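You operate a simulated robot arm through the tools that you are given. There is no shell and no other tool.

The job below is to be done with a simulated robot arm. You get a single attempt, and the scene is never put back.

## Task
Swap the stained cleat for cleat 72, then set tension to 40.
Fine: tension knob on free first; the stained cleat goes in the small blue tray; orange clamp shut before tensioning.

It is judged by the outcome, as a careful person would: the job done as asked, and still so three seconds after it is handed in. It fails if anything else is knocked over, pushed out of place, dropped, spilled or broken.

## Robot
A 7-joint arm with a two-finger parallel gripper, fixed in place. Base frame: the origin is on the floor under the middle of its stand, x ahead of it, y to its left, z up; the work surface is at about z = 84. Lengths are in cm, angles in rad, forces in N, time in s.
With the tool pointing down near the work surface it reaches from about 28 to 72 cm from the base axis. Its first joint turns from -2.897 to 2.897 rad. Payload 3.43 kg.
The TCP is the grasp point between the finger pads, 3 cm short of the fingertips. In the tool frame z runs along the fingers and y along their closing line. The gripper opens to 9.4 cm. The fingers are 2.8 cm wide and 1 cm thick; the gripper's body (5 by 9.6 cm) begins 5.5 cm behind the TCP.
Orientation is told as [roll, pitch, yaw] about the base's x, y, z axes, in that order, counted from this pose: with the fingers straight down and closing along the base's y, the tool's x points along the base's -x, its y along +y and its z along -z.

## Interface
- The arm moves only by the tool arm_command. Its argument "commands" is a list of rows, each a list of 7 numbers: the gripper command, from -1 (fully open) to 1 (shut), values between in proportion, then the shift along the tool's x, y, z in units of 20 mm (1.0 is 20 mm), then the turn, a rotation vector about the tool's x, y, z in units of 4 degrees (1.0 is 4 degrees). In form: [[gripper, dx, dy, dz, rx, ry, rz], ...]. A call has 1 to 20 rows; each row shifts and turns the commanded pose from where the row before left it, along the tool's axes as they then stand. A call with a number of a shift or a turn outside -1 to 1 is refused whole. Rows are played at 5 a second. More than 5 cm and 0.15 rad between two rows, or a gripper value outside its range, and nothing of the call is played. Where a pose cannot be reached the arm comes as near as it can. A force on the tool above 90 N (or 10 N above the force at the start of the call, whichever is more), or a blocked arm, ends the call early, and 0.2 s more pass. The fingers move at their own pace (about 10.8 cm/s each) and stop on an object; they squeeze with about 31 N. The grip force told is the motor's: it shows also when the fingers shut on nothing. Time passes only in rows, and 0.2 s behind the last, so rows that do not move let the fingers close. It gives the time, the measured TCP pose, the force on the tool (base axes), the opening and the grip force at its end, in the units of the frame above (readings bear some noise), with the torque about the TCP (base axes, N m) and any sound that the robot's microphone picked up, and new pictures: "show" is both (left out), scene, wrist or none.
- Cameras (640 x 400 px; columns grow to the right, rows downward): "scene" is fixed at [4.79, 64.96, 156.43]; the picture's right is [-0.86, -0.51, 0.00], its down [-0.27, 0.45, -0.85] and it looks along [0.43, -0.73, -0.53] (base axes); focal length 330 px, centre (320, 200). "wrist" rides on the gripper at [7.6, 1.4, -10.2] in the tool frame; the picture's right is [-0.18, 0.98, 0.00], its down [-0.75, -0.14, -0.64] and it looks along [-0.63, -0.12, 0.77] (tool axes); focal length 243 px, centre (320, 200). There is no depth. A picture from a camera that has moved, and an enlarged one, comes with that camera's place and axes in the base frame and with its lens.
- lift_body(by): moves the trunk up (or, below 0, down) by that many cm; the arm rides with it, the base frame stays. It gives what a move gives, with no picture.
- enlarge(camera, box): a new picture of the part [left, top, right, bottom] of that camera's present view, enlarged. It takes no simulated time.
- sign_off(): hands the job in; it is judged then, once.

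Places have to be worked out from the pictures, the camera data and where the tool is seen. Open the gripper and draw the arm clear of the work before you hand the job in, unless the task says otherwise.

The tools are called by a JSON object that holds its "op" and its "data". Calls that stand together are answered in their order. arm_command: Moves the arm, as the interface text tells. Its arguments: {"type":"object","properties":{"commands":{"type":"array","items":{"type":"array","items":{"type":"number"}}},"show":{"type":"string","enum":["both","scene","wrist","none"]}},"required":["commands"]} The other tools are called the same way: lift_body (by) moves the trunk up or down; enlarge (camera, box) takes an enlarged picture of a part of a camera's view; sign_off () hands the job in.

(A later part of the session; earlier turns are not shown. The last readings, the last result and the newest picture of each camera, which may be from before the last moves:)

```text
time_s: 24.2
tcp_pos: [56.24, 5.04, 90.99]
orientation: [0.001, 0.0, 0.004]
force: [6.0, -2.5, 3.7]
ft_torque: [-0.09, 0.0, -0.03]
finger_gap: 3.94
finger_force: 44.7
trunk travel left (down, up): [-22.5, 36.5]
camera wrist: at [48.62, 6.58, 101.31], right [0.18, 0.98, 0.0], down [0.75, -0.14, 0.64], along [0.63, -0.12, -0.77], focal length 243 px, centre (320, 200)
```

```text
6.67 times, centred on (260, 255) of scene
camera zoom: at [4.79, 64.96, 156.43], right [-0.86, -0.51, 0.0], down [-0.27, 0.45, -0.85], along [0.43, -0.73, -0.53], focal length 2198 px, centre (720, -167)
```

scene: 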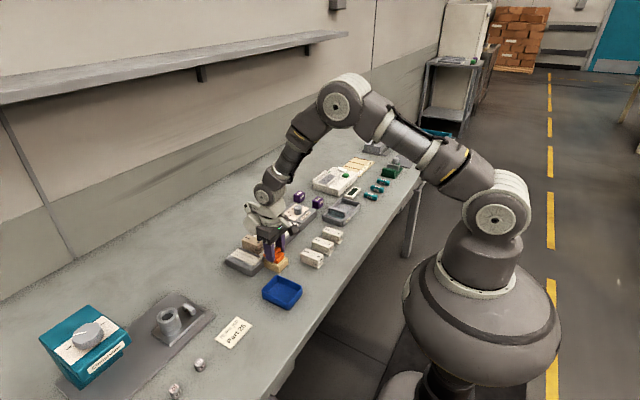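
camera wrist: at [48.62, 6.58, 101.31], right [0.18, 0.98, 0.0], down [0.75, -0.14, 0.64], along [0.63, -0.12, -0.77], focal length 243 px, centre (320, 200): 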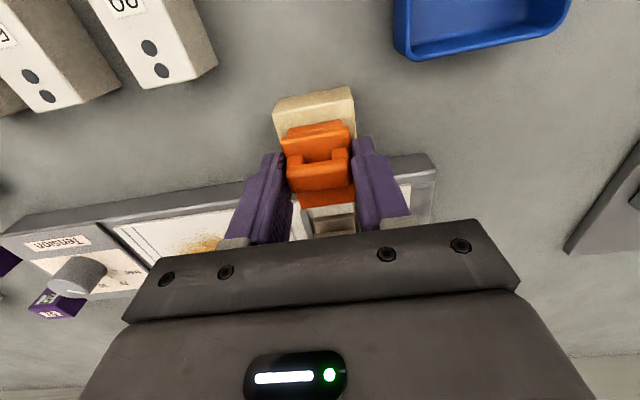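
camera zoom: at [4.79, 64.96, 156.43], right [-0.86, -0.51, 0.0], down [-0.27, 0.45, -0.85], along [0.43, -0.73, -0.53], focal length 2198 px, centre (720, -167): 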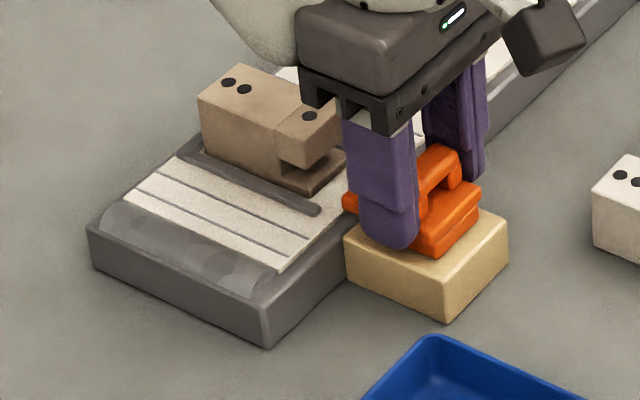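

The clamp is out of the slot with a bit of strip visible between tongue and lip. I'll try another 0.5 cm for clearance while monitoring the force.

{"op": "arm_command", "data": {"commands": [[1, 0.12, 0, 0, 0, 0, 0], [1, 0.12, 0, 0, 0, 0, 0], [1, 0, 0, 0, 0, 0, 0]], "show": "scene"}}

{"op": "enlarge", "data": {"camera": "scene", "box": [220, 225, 300, 285]}}

```text
time_s: 25.0
tcp_pos: [56.25, 5.16, 91.07]
orientation: [0.0, -0.004, 0.0]
force: [32.7, -0.6, 5.9]
ft_torque: [-0.08, -1.39, -0.01]
finger_gap: 3.96
finger_force: 44.8
trunk travel left (down, up): [-22.5, 36.5]
```

scene: 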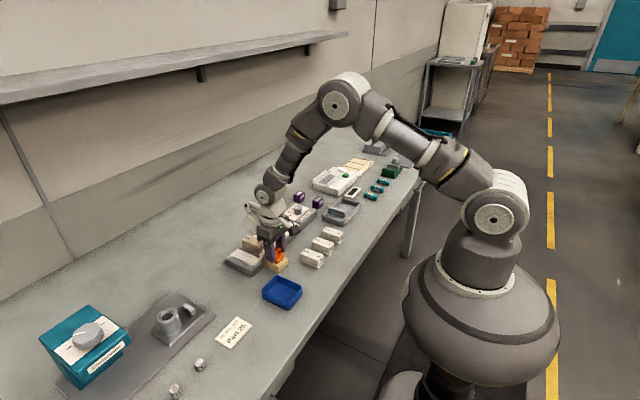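

```text
6.67 times, centred on (260, 255) of scene
camera zoom: at [4.79, 64.96, 156.43], right [-0.86, -0.51, 0.0], down [-0.27, 0.45, -0.85], along [0.43, -0.73, -0.53], focal length 2198 px, centre (720, -167)
```

zoom: 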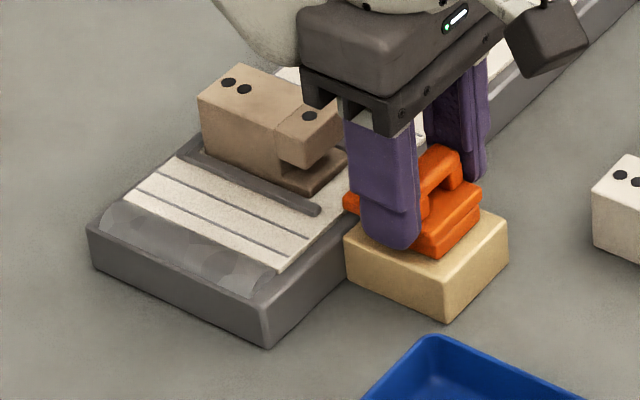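

The clamp reached its stop (about 3.1 cm of travel) and is fully open. I'll relax the pull, release the handle, rise, and move over the cleat.

{"op": "arm_command", "data": {"commands": [[1, -0.24, 0, 0, 0, 0, 0], [0.1, 0, 0, 0, 0, 0, 0], [-0.3, 0, 0, 0, 0, 0, 0], [-0.3, 0, 0, 0, 0, 0, 0], [-0.3, 0, 0, -0.8, 0, 0, 0], [-0.3, 0, 0, -0.8, 0, 0, 0], [-0.3, 0, 0, -0.8, 0, 0, 0], [-0.3, 0, 0, -0.8, 0, 0, 0], [-0.3, -0.85, 0, -0.8, 0, 0, 0], [-0.3, -0.85, 0, -0.8, 0, 0, 0], [-0.3, -0.85, 0, 0, 0, 0, 0], [-0.3, -0.85, 0, 0, 0, 0, 0], [-0.3, -0.85, 0, 0, 0, 0, 0], [-0.3, 0, 0, 0, 0, 0, 0]]}}

{"op": "enlarge", "data": {"camera": "wrist", "box": [240, 20, 400, 170]}}

{"op": "enlarge", "data": {"camera": "scene", "box": [225, 225, 295, 275]}}

```text
time_s: 28.0
tcp_pos: [64.86, 4.95, 100.57]
orientation: [0.0, 0.0, 0.0]
force: [-0.4, -0.5, 0.8]
ft_torque: [0.02, -0.01, -0.03]
finger_gap: 6.11
finger_force: 0.0
trunk travel left (down, up): [-22.5, 36.5]
camera wrist: at [57.09, 6.55, 110.9], right [0.18, 0.98, 0.0], down [0.75, -0.14, 0.64], along [0.63, -0.12, -0.77], focal length 243 px, centre (320, 200)
```

scene: 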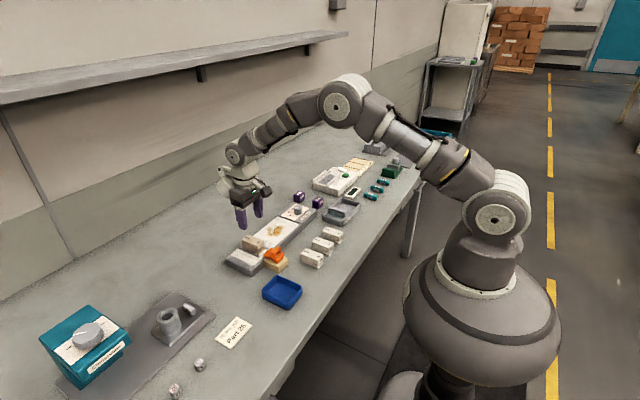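
wrist: 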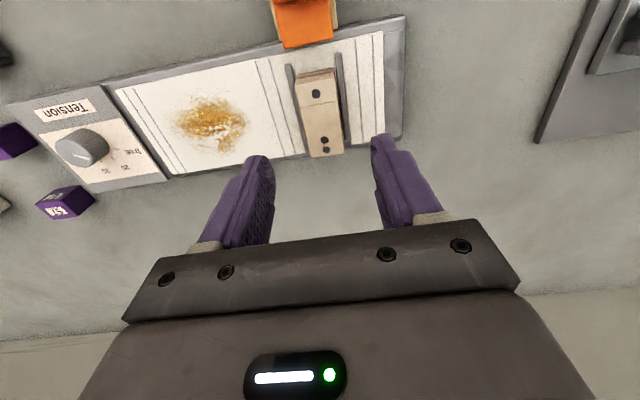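

```text
2.67 times, centred on (320, 95) of wrist
camera zoom: at [57.09, 6.55, 110.9], right [0.18, 0.98, 0.0], down [0.75, -0.14, 0.64], along [0.63, -0.12, -0.77], focal length 647 px, centre (320, 480)
```

zoom: 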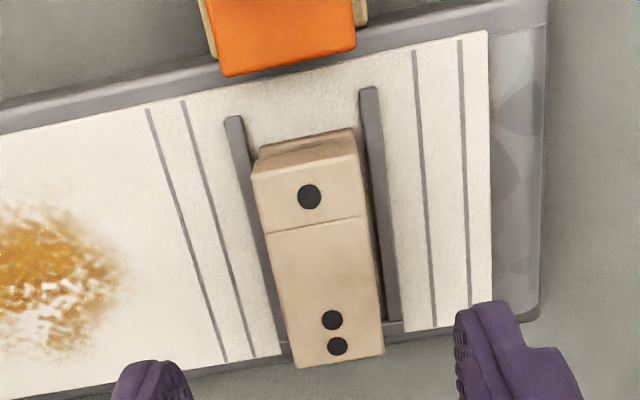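

```text
8.00 times, centred on (260, 250) of scene
camera zoom: at [4.79, 64.96, 156.43], right [-0.86, -0.51, 0.0], down [-0.27, 0.45, -0.85], along [0.43, -0.73, -0.53], focal length 2638 px, centre (800, -200)
```

zoom: 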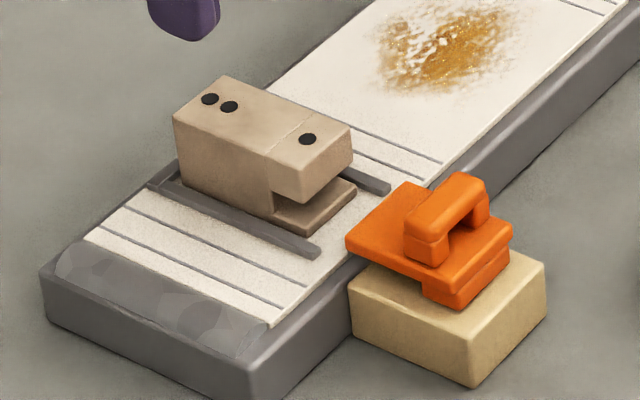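

The clamp is clear and the cleat sits in a U-shaped pocket (rails at y≈2.9/7.0, stop at x≈69). The cleat centre is ≈(65.4, 5.1), so I'll descend over it, keeping the tips above the rails.

{"op": "arm_command", "data": {"commands": [[-0.3, -0.22, 0.06, 0.7, 0, 0, 0], [-0.3, 0, 0, 0.8, 0, 0, 0], [-0.3, 0, 0, 0.8, 0, 0, 0], [-0.3, 0, 0, 0.8, 0, 0, 0], [-0.3, 0, 0, 0.6, 0, 0, 0], [-0.3, 0, 0, 0.5, 0, 0, 0], [-0.3, 0, 0, 0.4, 0, 0, 0], [-0.3, 0, 0, 0, 0, 0, 0]]}}

{"op": "enlarge", "data": {"camera": "wrist", "box": [230, 70, 410, 220]}}

{"op": "enlarge", "data": {"camera": "scene", "box": [225, 225, 295, 275]}}

```text
time_s: 29.8
tcp_pos: [65.2, 5.18, 91.36]
orientation: [0.001, 0.0, 0.001]
force: [0.1, -1.0, -0.7]
ft_torque: [0.02, -0.02, 0.0]
finger_gap: 6.1
finger_force: 0.0
trunk travel left (down, up): [-22.5, 36.5]
camera wrist: at [57.52, 6.69, 101.72], right [0.18, 0.98, 0.0], down [0.75, -0.14, 0.64], along [0.63, -0.12, -0.77], focal length 243 px, centre (320, 200)
```

scene: 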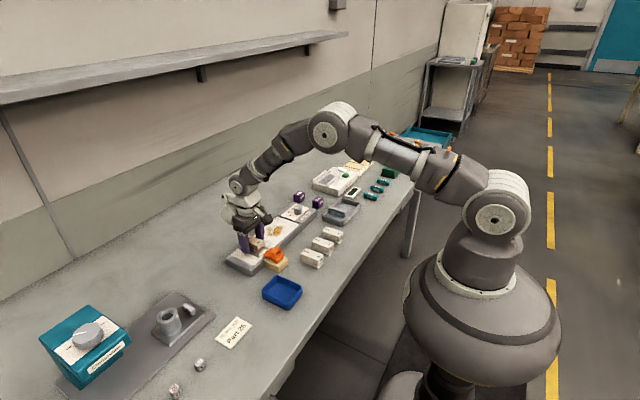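
wrist: 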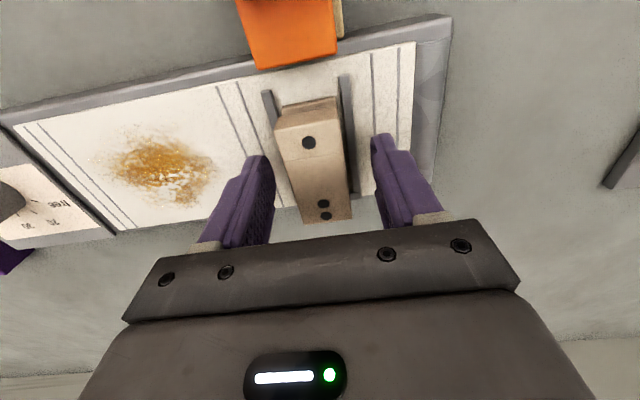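

```text
2.67 times, centred on (320, 145) of wrist
camera zoom: at [57.52, 6.69, 101.72], right [0.18, 0.98, 0.0], down [0.75, -0.14, 0.64], along [0.63, -0.12, -0.77], focal length 647 px, centre (320, 347)
```

zoom: 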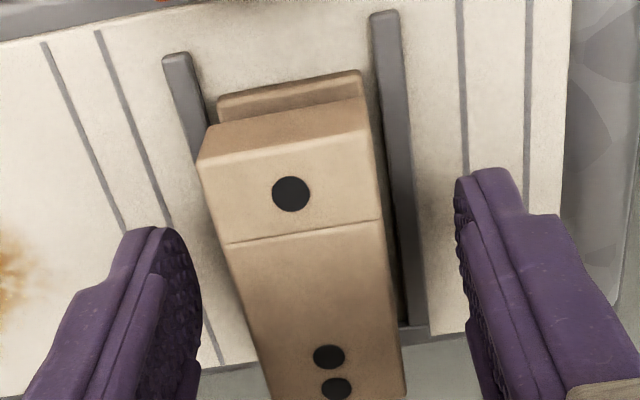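

```text
8.00 times, centred on (260, 250) of scene
camera zoom: at [4.79, 64.96, 156.43], right [-0.86, -0.51, 0.0], down [-0.27, 0.45, -0.85], along [0.43, -0.73, -0.53], focal length 2638 px, centre (800, -200)
```

zoom: 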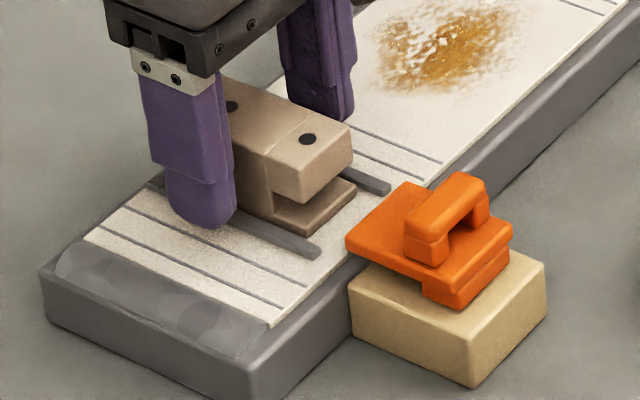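

Cleat top is at z≈90.4, centred at y≈5.17, and the TCP is at y=5.18, so alignment is good. I'll close on the cleat.

{"op": "arm_command", "data": {"commands": [[0.1, 0, 0, 0, 0, 0, 0], [0.3, 0, 0, 0, 0, 0, 0], [0.6, 0, 0, 0, 0, 0, 0], [1, 0, 0, 0, 0, 0, 0], [1, 0, 0, 0, 0, 0, 0]], "show": "wrist"}}

{"op": "enlarge", "data": {"camera": "wrist", "box": [230, 70, 410, 220]}}

```text
time_s: 31.0
tcp_pos: [65.26, 5.13, 91.36]
orientation: [0.0, 0.0, 0.0]
force: [-0.1, 0.2, 0.0]
ft_torque: [0.05, -0.05, 0.01]
finger_gap: 3.08
finger_force: 31.2
trunk travel left (down, up): [-22.5, 36.5]
camera wrist: at [57.52, 6.69, 101.73], right [0.18, 0.98, 0.0], down [0.75, -0.14, 0.64], along [0.63, -0.12, -0.77], focal length 243 px, centre (320, 200)
```

wrist: 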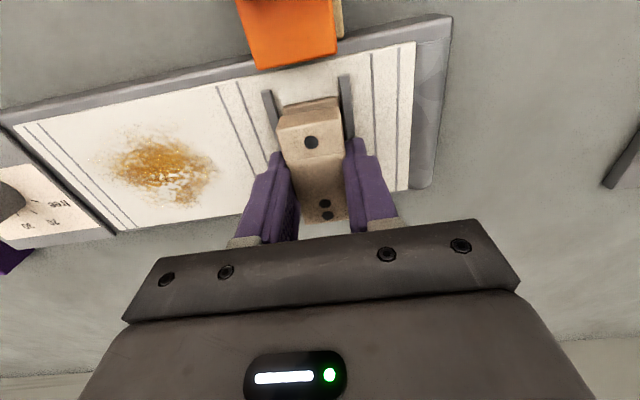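

```text
2.67 times, centred on (320, 145) of wrist
camera zoom: at [57.52, 6.69, 101.73], right [0.18, 0.98, 0.0], down [0.75, -0.14, 0.64], along [0.63, -0.12, -0.77], focal length 647 px, centre (320, 347)
```

zoom: 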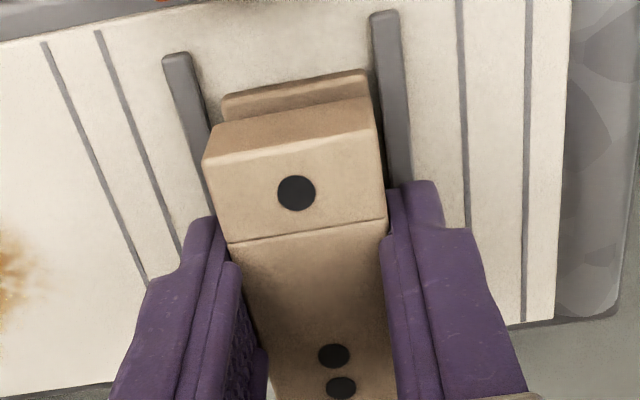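

Cleat gripped firmly (gap 3.08, 31 N). I'll lift it straight up and inspect.

{"op": "arm_command", "data": {"commands": [[1, 0, 0, -0.25, 0, 0, 0], [1, 0, 0, -0.4, 0, 0, 0], [1, 0, 0, -0.6, 0, 0, 0], [1, 0, 0, -0.8, 0, 0, 0], [1, 0, 0, -0.8, 0, 0, 0], [1, 0, 0, -0.8, 0, 0, 0], [1, 0, 0, -0.8, 0, 0, 0], [1, 0, 0, -0.8, 0, 0, 0], [1, 0, 0, 0, 0, 0, 0]]}}

{"op": "enlarge", "data": {"camera": "wrist", "box": [230, 70, 410, 220]}}

{"op": "enlarge", "data": {"camera": "scene", "box": [215, 205, 305, 275]}}

```text
time_s: 33.0
tcp_pos: [65.08, 5.19, 101.9]
orientation: [0.001, 0.002, 0.001]
force: [0.4, -0.8, -0.8]
ft_torque: [-0.02, -0.01, 0.0]
finger_gap: 3.06
finger_force: 31.6
trunk travel left (down, up): [-22.5, 36.5]
camera wrist: at [57.44, 6.73, 112.28], right [0.18, 0.98, 0.0], down [0.75, -0.14, 0.64], along [0.63, -0.12, -0.77], focal length 243 px, centre (320, 200)
```

scene: 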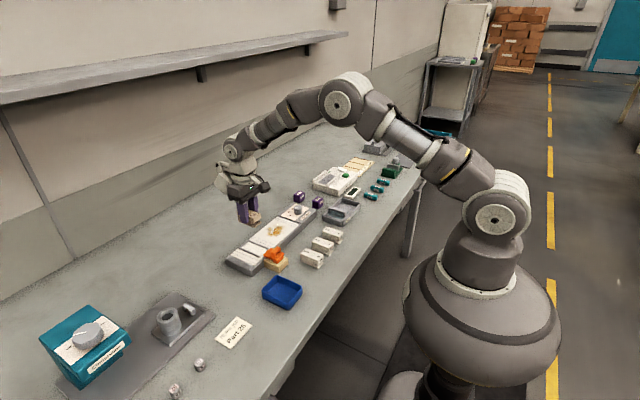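
wrist: 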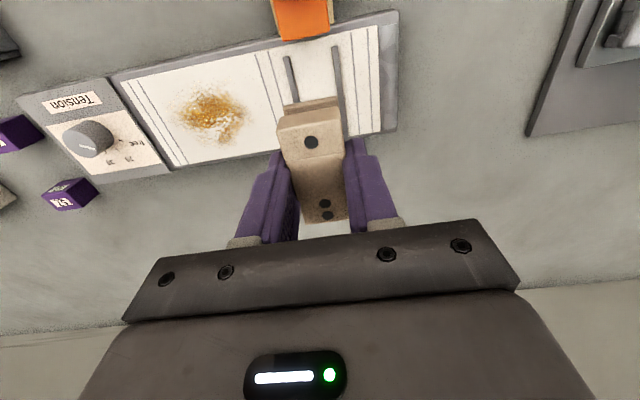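

```text
2.67 times, centred on (320, 145) of wrist
camera zoom: at [57.44, 6.73, 112.28], right [0.18, 0.98, 0.0], down [0.75, -0.14, 0.64], along [0.63, -0.12, -0.77], focal length 647 px, centre (320, 347)
```

zoom: 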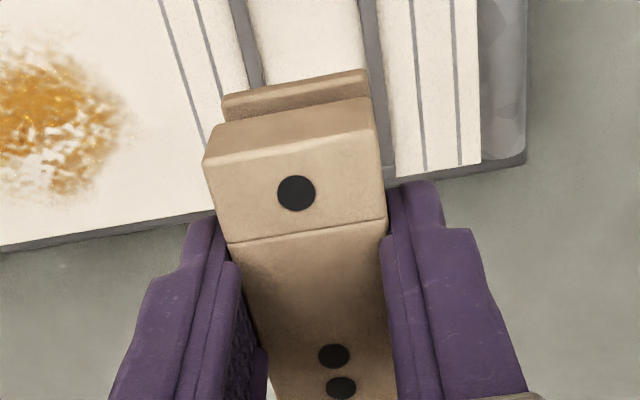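

```text
5.71 times, centred on (260, 240) of scene
camera zoom: at [4.79, 64.96, 156.43], right [-0.86, -0.51, 0.0], down [-0.27, 0.45, -0.85], along [0.43, -0.73, -0.53], focal length 1884 px, centre (663, -29)
```

zoom: 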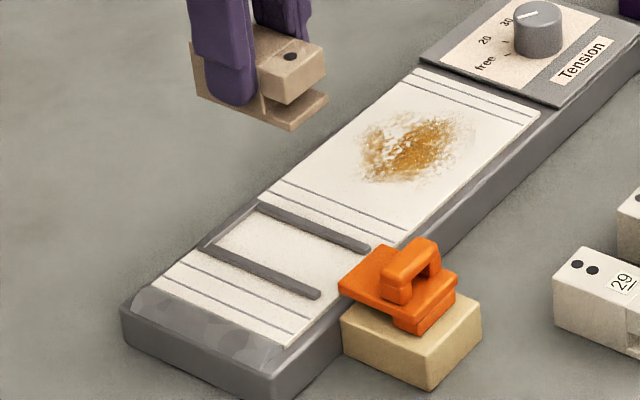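

The cleat came out cleanly with no slip in hand. I'll carry it over to the blue tray and look at it before lowering.

{"op": "arm_command", "data": {"commands": [[1, 0.9, 0.48, 0, 0, 0, 0], [1, 0.9, 0.48, 0, 0, 0, 0], [1, 0.9, 0.48, 0, 0, 0, 0], [1, 0.9, 0.48, 0, 0, 0, 0], [1, 0.9, 0.48, 0, 0, 0, 0], [1, 0.9, 0.48, 0, 0, 0, 0], [1, 0.9, 0.48, 0, 0, 0, 0], [1, 0.9, 0.48, 0, 0, 0, 0], [1, 0.9, 0.48, 0, 0, 0, 0], [1, 0.9, 0.48, 0, 0, 0, 0], [1, 0, 0, 0, 0, 0, 0]]}}

{"op": "enlarge", "data": {"camera": "wrist", "box": [200, 0, 440, 200]}}

{"op": "enlarge", "data": {"camera": "scene", "box": [230, 210, 350, 320]}}

{"op": "enlarge", "data": {"camera": "scene", "box": [270, 185, 350, 235]}}

```text
time_s: 35.4
tcp_pos: [47.22, 14.67, 101.95]
orientation: [0.001, -0.001, 0.0]
force: [-0.6, -0.1, 0.7]
ft_torque: [0.02, -0.01, 0.0]
finger_gap: 3.06
finger_force: 31.1
trunk travel left (down, up): [-22.5, 36.5]
camera wrist: at [39.49, 16.23, 112.3], right [0.18, 0.98, 0.0], down [0.75, -0.14, 0.64], along [0.63, -0.12, -0.77], focal length 243 px, centre (320, 200)
```

scene: 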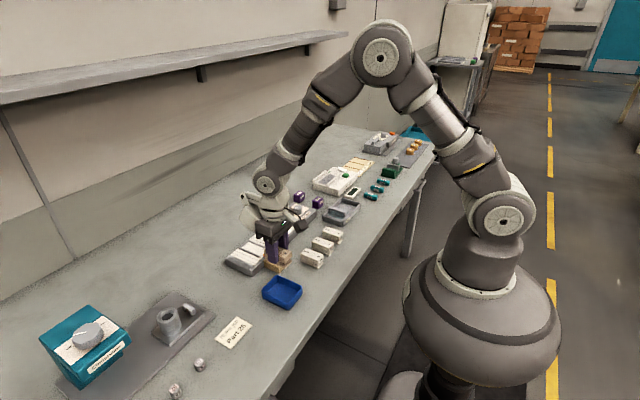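
wrist: 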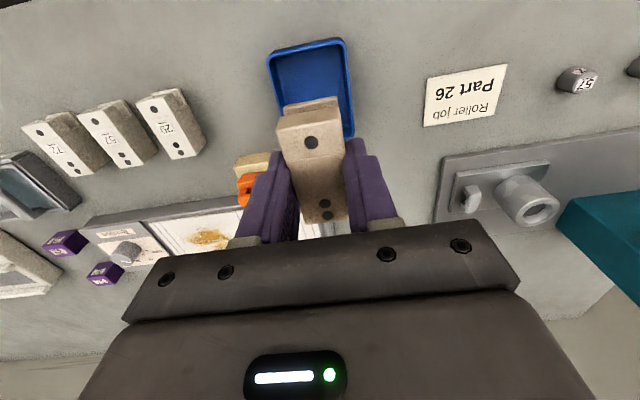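

```text
2.00 times, centred on (320, 100) of wrist
camera zoom: at [39.49, 16.23, 112.3], right [0.18, 0.98, 0.0], down [0.75, -0.14, 0.64], along [0.63, -0.12, -0.77], focal length 485 px, centre (320, 400)
```

zoom: 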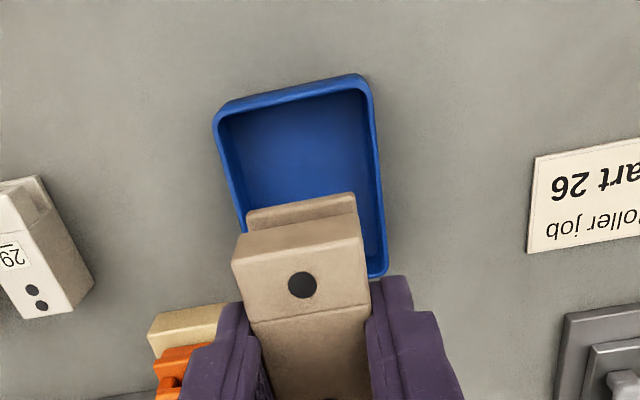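

```text
3.64 times, centred on (290, 265) of scene
camera zoom: at [4.79, 64.96, 156.43], right [-0.86, -0.51, 0.0], down [-0.27, 0.45, -0.85], along [0.43, -0.73, -0.53], focal length 1199 px, centre (429, -36)
```

zoom: 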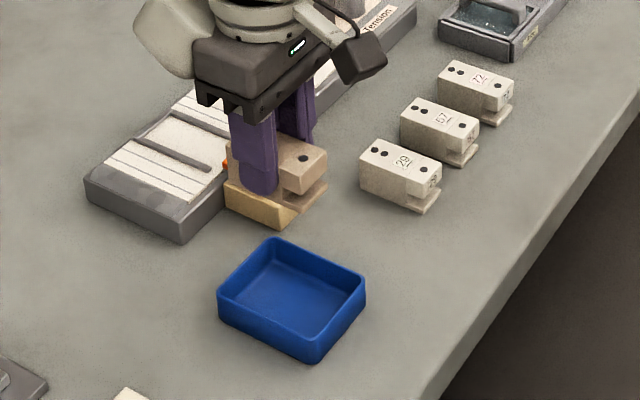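

```text
8.00 times, centred on (310, 210) of scene
camera zoom: at [4.79, 64.96, 156.43], right [-0.86, -0.51, 0.0], down [-0.27, 0.45, -0.85], along [0.43, -0.73, -0.53], focal length 2638 px, centre (400, 120)
```

zoom: 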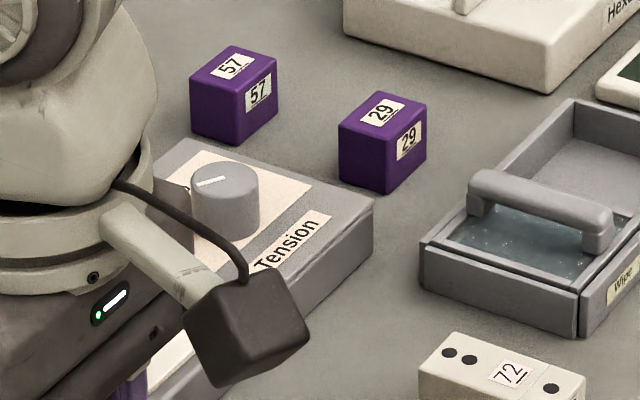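

The tray spans about x 42.5–52, y 10.8–17.8. I'll centre over it, lower to just above its rim and check clearances.

{"op": "arm_command", "data": {"commands": [[1, 0, -0.18, 0.7, 0, 0, 0], [1, 0, 0, 0.8, 0, 0, 0], [1, 0, 0, 0.8, 0, 0, 0], [1, 0, 0, 0.8, 0, 0, 0], [1, 0, 0, 0.8, 0, 0, 0], [1, 0, 0, 0.6, 0, 0, 0], [1, 0, 0, 0, 0, 0, 0]]}}

{"op": "enlarge", "data": {"camera": "wrist", "box": [220, 20, 420, 200]}}

{"op": "enlarge", "data": {"camera": "scene", "box": [240, 230, 330, 310]}}

```text
time_s: 37.0
tcp_pos: [47.24, 14.49, 93.14]
orientation: [0.0, 0.001, 0.0]
force: [0.6, 0.4, -0.8]
ft_torque: [-0.02, -0.02, 0.02]
finger_gap: 3.07
finger_force: 31.1
trunk travel left (down, up): [-22.5, 36.5]
camera wrist: at [39.61, 15.97, 103.38], right [0.18, 0.98, 0.0], down [0.75, -0.14, 0.64], along [0.63, -0.12, -0.77], focal length 243 px, centre (320, 200)
```

scene: 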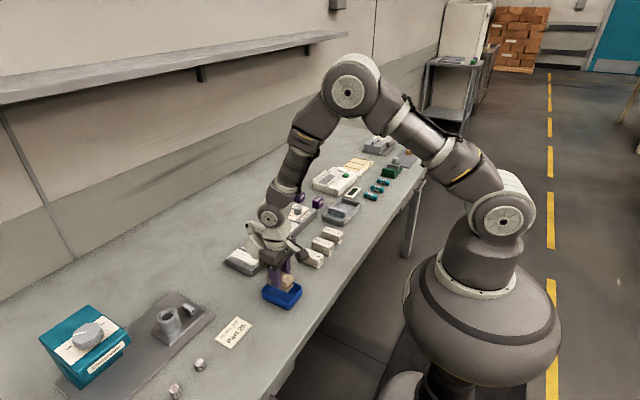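
wrist: 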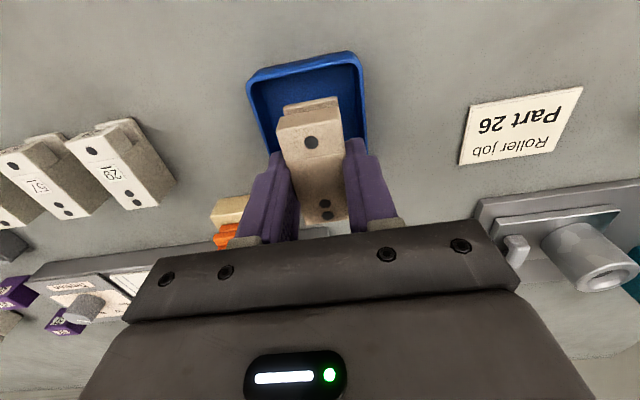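

```text
2.22 times, centred on (320, 110) of wrist
camera zoom: at [39.61, 15.97, 103.38], right [0.18, 0.98, 0.0], down [0.75, -0.14, 0.64], along [0.63, -0.12, -0.77], focal length 539 px, centre (320, 400)
```

zoom: 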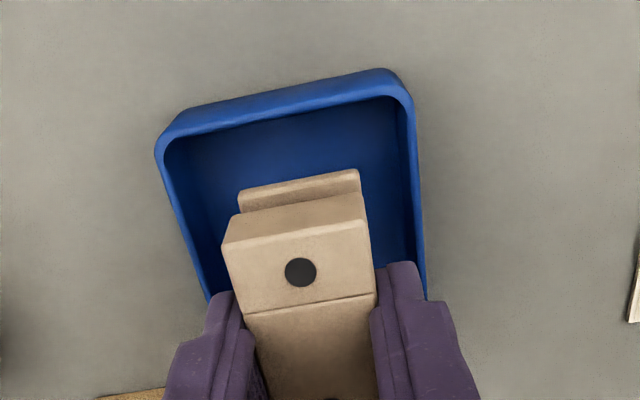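

```text
5.00 times, centred on (285, 270) of scene
camera zoom: at [4.79, 64.96, 156.43], right [-0.86, -0.51, 0.0], down [-0.27, 0.45, -0.85], along [0.43, -0.73, -0.53], focal length 1649 px, centre (495, -150)
```

zoom: 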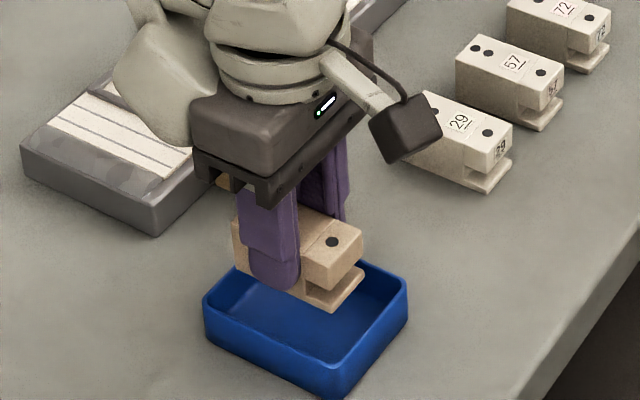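

Tray interior is centred near (47.4, 14.2) and the cleat has clearance all round. I'll trim slightly and lower into the tray.

{"op": "arm_command", "data": {"commands": [[1, -0.08, -0.1, 0.3, 0, 0, 0], [1, 0, 0, 0.5, 0, 0, 0], [1, 0, 0, 0.5, 0, 0, 0], [1, 0, 0, 0.4, 0, 0, 0], [1, 0, 0, 0.3, 0, 0, 0], [1, 0, 0, 0, 0, 0, 0]]}}

{"op": "enlarge", "data": {"camera": "wrist", "box": [220, 20, 420, 200]}}

{"op": "enlarge", "data": {"camera": "scene", "box": [240, 240, 330, 320]}}

```text
time_s: 38.4
tcp_pos: [47.46, 14.19, 88.99]
orientation: [0.001, 0.0, 0.003]
force: [-0.5, -0.8, -0.8]
ft_torque: [0.04, -0.01, -0.01]
finger_gap: 3.1
finger_force: 31.1
trunk travel left (down, up): [-22.5, 36.5]
camera wrist: at [39.72, 15.81, 99.27], right [0.18, 0.98, 0.0], down [0.75, -0.14, 0.64], along [0.63, -0.12, -0.77], focal length 243 px, centre (320, 200)
```

scene: 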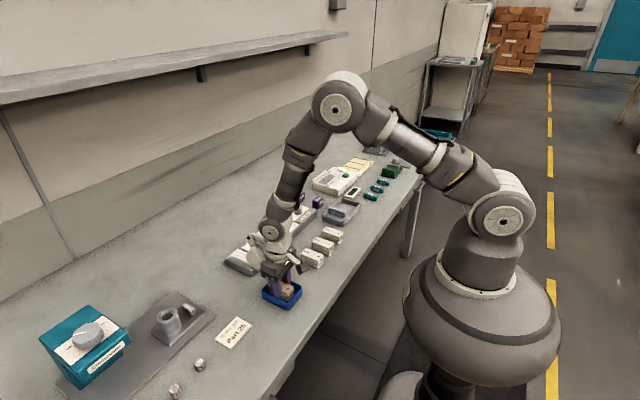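
wrist: 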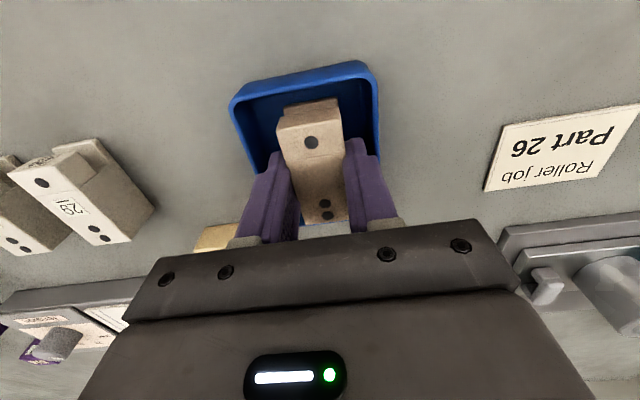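

```text
2.22 times, centred on (320, 110) of wrist
camera zoom: at [39.72, 15.81, 99.27], right [0.18, 0.98, 0.0], down [0.75, -0.14, 0.64], along [0.63, -0.12, -0.77], focal length 539 px, centre (320, 400)
```

zoom: 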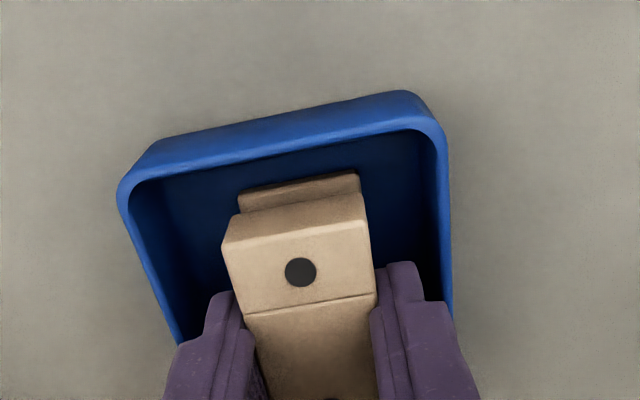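

```text
5.00 times, centred on (285, 280) of scene
camera zoom: at [4.79, 64.96, 156.43], right [-0.86, -0.51, 0.0], down [-0.27, 0.45, -0.85], along [0.43, -0.73, -0.53], focal length 1649 px, centre (495, -200)
```

zoom: 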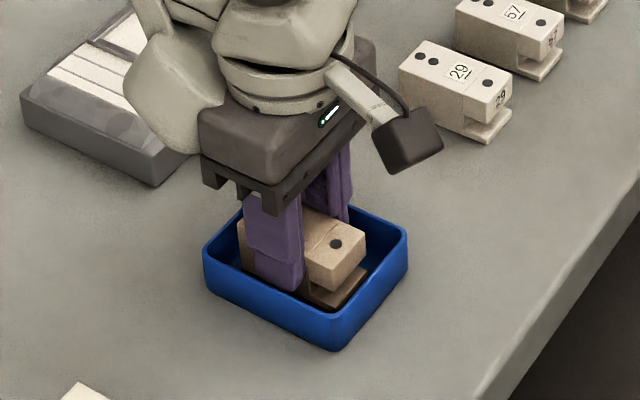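

Still not touching bottom (no load). I'll lower in 2 mm steps until light contact.

{"op": "arm_command", "data": {"commands": [[1, 0, 0, 0.1, 0, 0, 0], [1, 0, 0, 0.05, 0, 0, 0], [1, 0, 0, 0, 0, 0, 0]], "show": "none"}}

```text
time_s: 39.2
tcp_pos: [47.39, 14.27, 88.75]
orientation: [-0.001, -0.002, -0.001]
force: [-1.0, 0.2, 0.0]
ft_torque: [-0.02, -0.01, -0.03]
finger_gap: 3.07
finger_force: 31.3
trunk travel left (down, up): [-22.5, 36.5]
```

No contact yet at z=88.75; I continue in small steps.

{"op": "arm_command", "data": {"commands": [[1, 0, 0, 0.06, 0, 0, 0], [1, 0, 0, 0.06, 0, 0, 0], [1, 0, 0, 0, 0, 0, 0]], "show": "none"}}

```text
time_s: 40.0
tcp_pos: [47.4, 14.08, 88.65]
orientation: [0.002, -0.004, 0.002]
force: [1.9, 1.7, 25.9]
ft_torque: [0.03, 0.25, 0.03]
finger_gap: 3.09
finger_force: 30.5
trunk travel left (down, up): [-22.5, 36.5]
```

Contact with the tray floor (26 N upward). I'll relieve it slightly, open just enough to free the cleat without touching the tray walls, and rise straight up.

{"op": "arm_command", "data": {"commands": [[1, 0, 0, -0.06, 0, 0, 0], [0.25, 0, 0, 0, 0, 0, 0], [0.18, 0, 0, 0, 0, 0, 0], [0.18, 0, 0, 0, 0, 0, 0], [0.18, 0, 0, -0.3, 0, 0, 0], [0.18, 0, 0, -0.5, 0, 0, 0], [0.18, 0, 0, -0.8, 0, 0, 0], [0.18, 0, 0, -0.9, 0, 0, 0], [0.18, 0, 0, -0.9, 0, 0, 0], [0.18, 0, 0, -0.9, 0, 0, 0], [0.0, 0, 0, -0.9, 0, 0, 0], [-0.3, 0, 0, -0.9, 0, 0, 0], [-0.3, 0, 0, 0, 0, 0, 0]]}}

{"op": "enlarge", "data": {"camera": "scene", "box": [240, 240, 330, 320]}}

```text
time_s: 42.8
tcp_pos: [47.44, 14.11, 100.75]
orientation: [0.0, 0.0, 0.002]
force: [0.0, 0.3, -0.8]
ft_torque: [0.0, -0.01, -0.01]
finger_gap: 6.14
finger_force: 0.0
trunk travel left (down, up): [-22.5, 36.5]
camera wrist: at [39.69, 15.63, 111.07], right [0.18, 0.98, 0.0], down [0.75, -0.14, 0.64], along [0.63, -0.12, -0.77], focal length 243 px, centre (320, 200)
```

scene: 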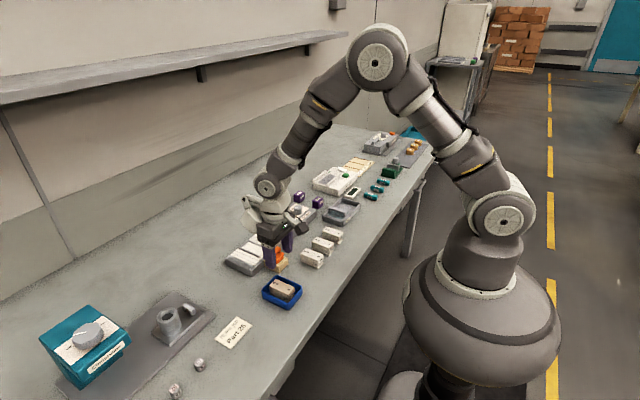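
wrist: 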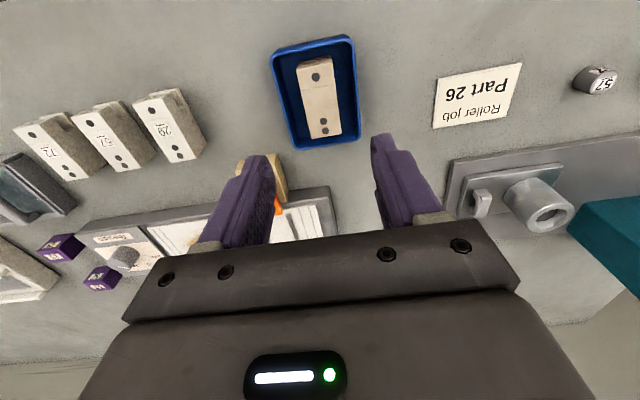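

```text
5.00 times, centred on (285, 280) of scene
camera zoom: at [4.79, 64.96, 156.43], right [-0.86, -0.51, 0.0], down [-0.27, 0.45, -0.85], along [0.43, -0.73, -0.53], focal length 1649 px, centre (495, -200)
```

zoom: 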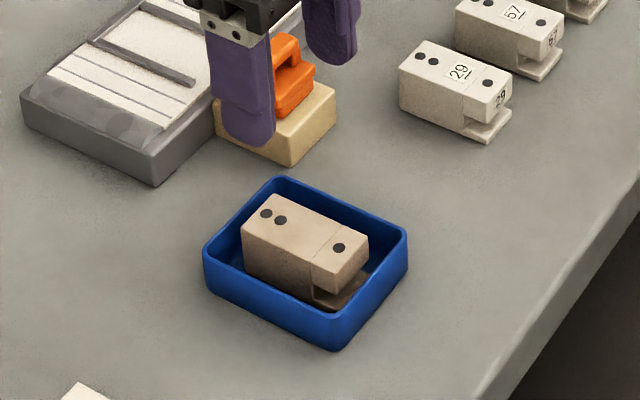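

The stained cleat is resting flat in the blue tray. Now I'll move over cleat 72 (≈(46.9, -15.9)).

{"op": "arm_command", "data": {"commands": [[-0.3, 0, -1, 0, 0, 0, 0], [-0.3, 0, -1, 0, 0, 0, 0], [-0.3, 0, -1, 0, 0, 0, 0], [-0.3, 0, -1, 0, 0, 0, 0], [-0.3, 0, -1, 0, 0, 0, 0], [-0.3, 0, -1, 0, 0, 0, 0], [-0.3, 0, -1, 0, 0, 0, 0], [-0.3, 0, -1, 0, 0, 0, 0], [-0.3, 0, -1, 0, 0, 0, 0], [-0.3, 0, -1, 0, 0, 0, 0], [-0.3, 0, -1, 0, 0, 0, 0], [-0.3, 0, -1, 0, 0, 0, 0], [-0.3, 0, -1, 0, 0, 0, 0], [-0.3, 0, -1, 0, 0, 0, 0], [-0.3, 0.2, -0.9, 0, 0, 0, 0], [-0.3, 0, 0, 0, 0, 0, 0]], "show": "wrist"}}

{"op": "enlarge", "data": {"camera": "wrist", "box": [240, 0, 400, 150]}}

{"op": "enlarge", "data": {"camera": "scene", "box": [220, 185, 350, 285]}}

```text
time_s: 46.2
tcp_pos: [46.86, -15.66, 100.74]
orientation: [0.0, 0.001, 0.003]
force: [0.6, -0.3, 0.1]
ft_torque: [-0.02, -0.02, -0.04]
finger_gap: 6.11
finger_force: 0.1
trunk travel left (down, up): [-22.5, 36.5]
camera wrist: at [39.21, -14.1, 111.03], right [0.18, 0.98, 0.0], down [0.75, -0.14, 0.64], along [0.63, -0.12, -0.77], focal length 243 px, centre (320, 200)
```

wrist: 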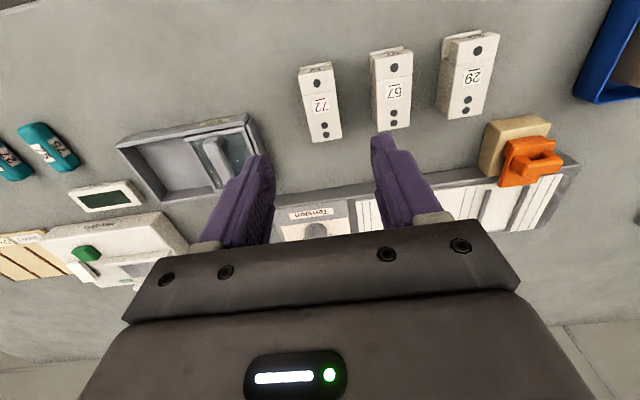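

```text
2.67 times, centred on (320, 75) of wrist
camera zoom: at [39.21, -14.1, 111.03], right [0.18, 0.98, 0.0], down [0.75, -0.14, 0.64], along [0.63, -0.12, -0.77], focal length 647 px, centre (320, 533)
```

zoom: 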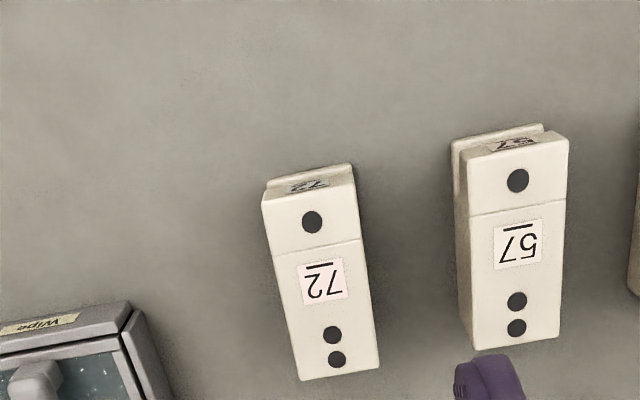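

```text
4.00 times, centred on (285, 235) of scene
camera zoom: at [4.79, 64.96, 156.43], right [-0.86, -0.51, 0.0], down [-0.27, 0.45, -0.85], along [0.43, -0.73, -0.53], focal length 1319 px, centre (460, 60)
```

zoom: 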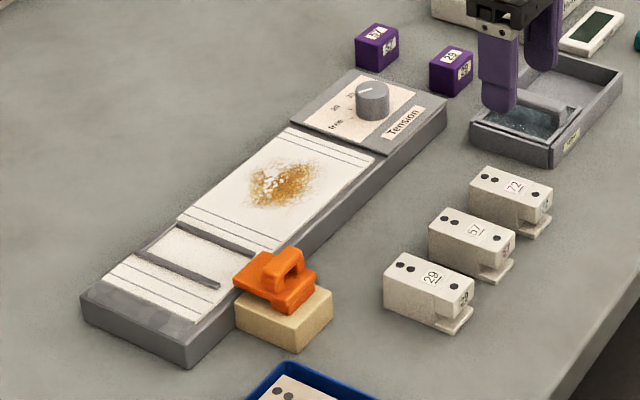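

Cleat 72 is square to the frame with its nose at x≈44.2 and its centre at ≈(47.5, -15.5). I'll align as for the old cleat (TCP 3.3 cm behind the nose) and descend part-way to verify.

{"op": "arm_command", "data": {"commands": [[-0.3, -0.28, 0.1, 0.5, 0, 0, 0], [-0.3, 0, 0, 0.8, 0, 0, 0], [-0.3, 0, 0, 0.8, 0, 0, 0], [-0.3, 0, 0, 0.8, 0, 0, 0], [-0.3, 0, 0, 0.8, 0, 0, 0], [-0.3, 0, 0, 0.6, 0, 0, 0], [-0.3, 0, 0, 0, 0, 0, 0]], "show": "wrist"}}

{"op": "enlarge", "data": {"camera": "wrist", "box": [230, 70, 410, 220]}}

{"op": "enlarge", "data": {"camera": "scene", "box": [290, 200, 370, 260]}}

```text
time_s: 47.8
tcp_pos: [47.38, -15.37, 92.06]
orientation: [-0.001, 0.0, 0.0]
force: [0.6, 0.0, -0.5]
ft_torque: [0.02, -0.01, 0.02]
finger_gap: 6.1
finger_force: 0.0
trunk travel left (down, up): [-22.5, 36.5]
camera wrist: at [39.72, -13.91, 102.37], right [0.18, 0.98, 0.0], down [0.75, -0.14, 0.64], along [0.63, -0.12, -0.77], focal length 243 px, centre (320, 200)
```

wrist: 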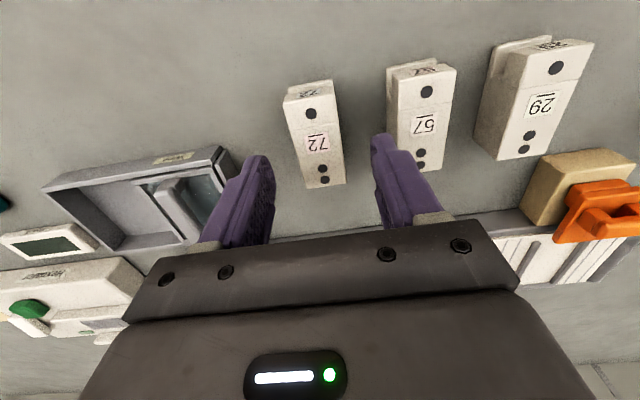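

```text
2.67 times, centred on (320, 145) of wrist
camera zoom: at [39.72, -13.91, 102.37], right [0.18, 0.98, 0.0], down [0.75, -0.14, 0.64], along [0.63, -0.12, -0.77], focal length 647 px, centre (320, 347)
```

zoom: 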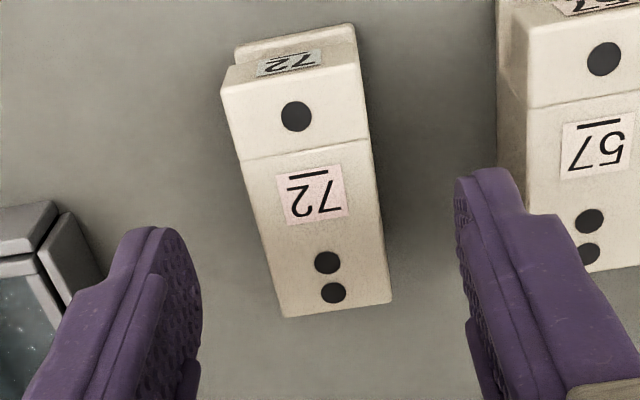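

```text
6.67 times, centred on (330, 230) of scene
camera zoom: at [4.79, 64.96, 156.43], right [-0.86, -0.51, 0.0], down [-0.27, 0.45, -0.85], along [0.43, -0.73, -0.53], focal length 2198 px, centre (253, 0)
```

zoom: 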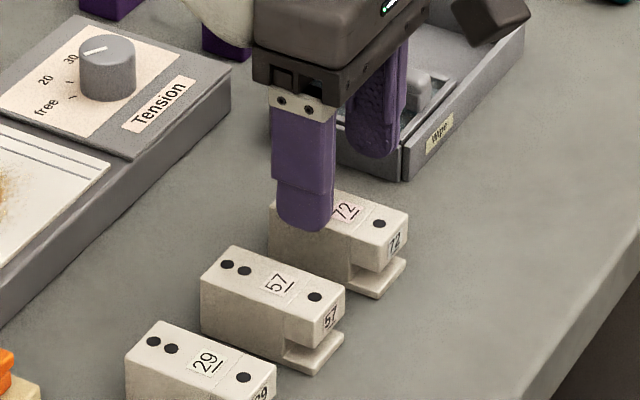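

Cleat 72 is confirmed by its label and well centred, with its top at z≈87.6. I'll narrow the opening slightly to stay clear of cleat 57, descend to z≈88.5 and grip.

{"op": "arm_command", "data": {"commands": [[-0.1, 0, 0, 0, 0, 0, 0], [-0.1, 0, 0, 0.5, 0, 0, 0], [-0.1, 0, 0, 0.5, 0, 0, 0], [-0.1, 0, 0, 0.45, 0, 0, 0], [-0.1, 0, 0, 0.3, 0, 0, 0], [-0.1, 0, 0, 0, 0, 0, 0]], "show": "both"}}

{"op": "enlarge", "data": {"camera": "wrist", "box": [230, 70, 410, 220]}}

{"op": "enlarge", "data": {"camera": "scene", "box": [290, 210, 370, 270]}}

```text
time_s: 49.2
tcp_pos: [47.53, -15.36, 88.66]
orientation: [0.002, 0.001, 0.004]
force: [0.2, 0.0, 0.8]
ft_torque: [0.02, 0.0, 0.03]
finger_gap: 5.14
finger_force: 0.1
trunk travel left (down, up): [-22.5, 36.5]
camera wrist: at [39.83, -13.88, 98.89], right [0.18, 0.98, 0.0], down [0.75, -0.14, 0.64], along [0.63, -0.12, -0.77], focal length 243 px, centre (320, 200)
```

scene: 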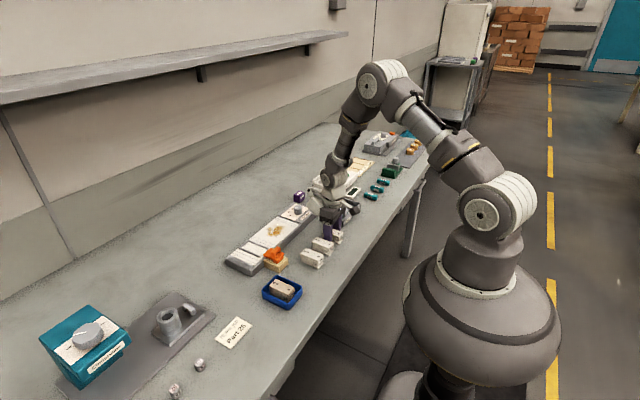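
wrist: 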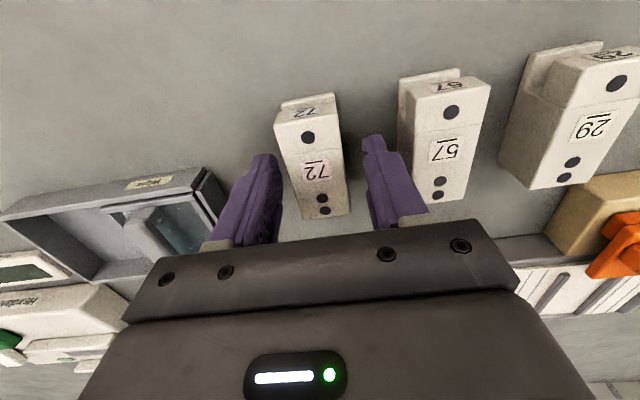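

```text
2.67 times, centred on (320, 145) of wrist
camera zoom: at [39.83, -13.88, 98.89], right [0.18, 0.98, 0.0], down [0.75, -0.14, 0.64], along [0.63, -0.12, -0.77], focal length 647 px, centre (320, 347)
```

zoom: 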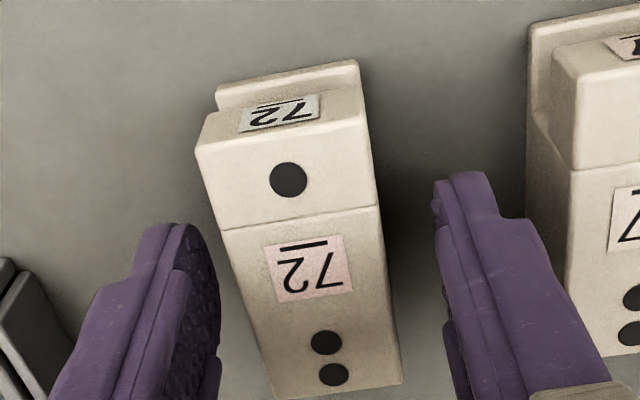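

```text
6.67 times, centred on (330, 240) of scene
camera zoom: at [4.79, 64.96, 156.43], right [-0.86, -0.51, 0.0], down [-0.27, 0.45, -0.85], along [0.43, -0.73, -0.53], focal length 2198 px, centre (253, -67)
```

zoom: 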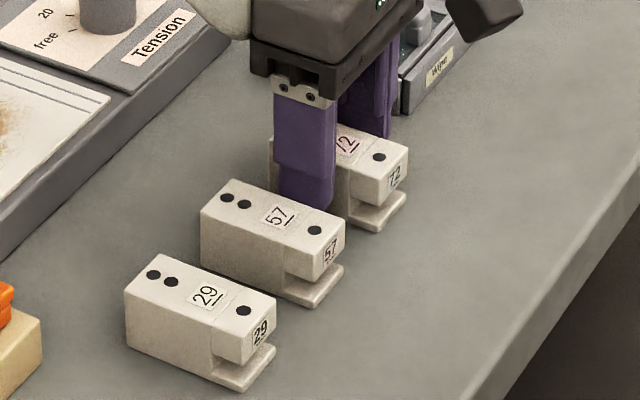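

In the image the nose sits about 2.5 mm farther forward than the old cleat did in the grip. I'll shift the TCP -2.4 mm in x to match it, then close.

{"op": "arm_command", "data": {"commands": [[-0.1, 0.12, -0.03, 0, 0, 0, 0], [0.1, 0, 0, 0, 0, 0, 0], [0.3, 0, 0, 0, 0, 0, 0], [0.6, 0, 0, 0, 0, 0, 0], [1, 0, 0, 0, 0, 0, 0], [1, 0, 0, 0, 0, 0, 0]], "show": "wrist"}}

{"op": "enlarge", "data": {"camera": "wrist", "box": [230, 70, 410, 220]}}

```text
time_s: 50.6
tcp_pos: [47.49, -15.47, 88.65]
orientation: [0.0, -0.002, 0.0]
force: [0.2, -0.2, -0.3]
ft_torque: [-0.01, 0.0, 0.01]
finger_gap: 3.1
finger_force: 30.6
trunk travel left (down, up): [-22.5, 36.5]
camera wrist: at [39.61, -13.9, 98.91], right [0.18, 0.98, 0.0], down [0.75, -0.14, 0.64], along [0.63, -0.12, -0.77], focal length 243 px, centre (320, 200)
```

wrist: 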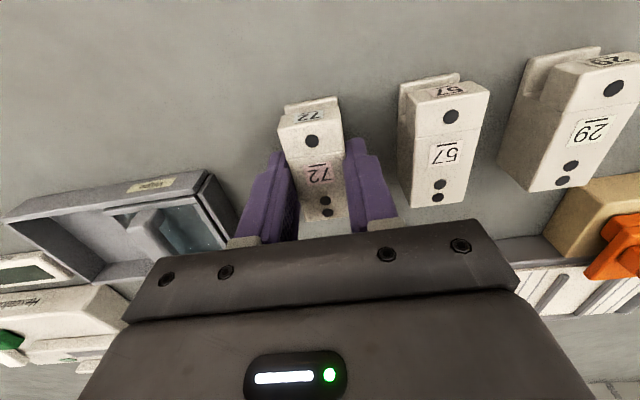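

```text
2.67 times, centred on (320, 145) of wrist
camera zoom: at [39.61, -13.9, 98.91], right [0.18, 0.98, 0.0], down [0.75, -0.14, 0.64], along [0.63, -0.12, -0.77], focal length 647 px, centre (320, 347)
```

zoom: 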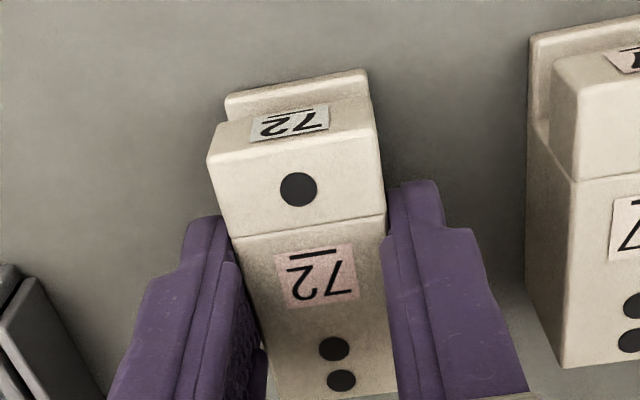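

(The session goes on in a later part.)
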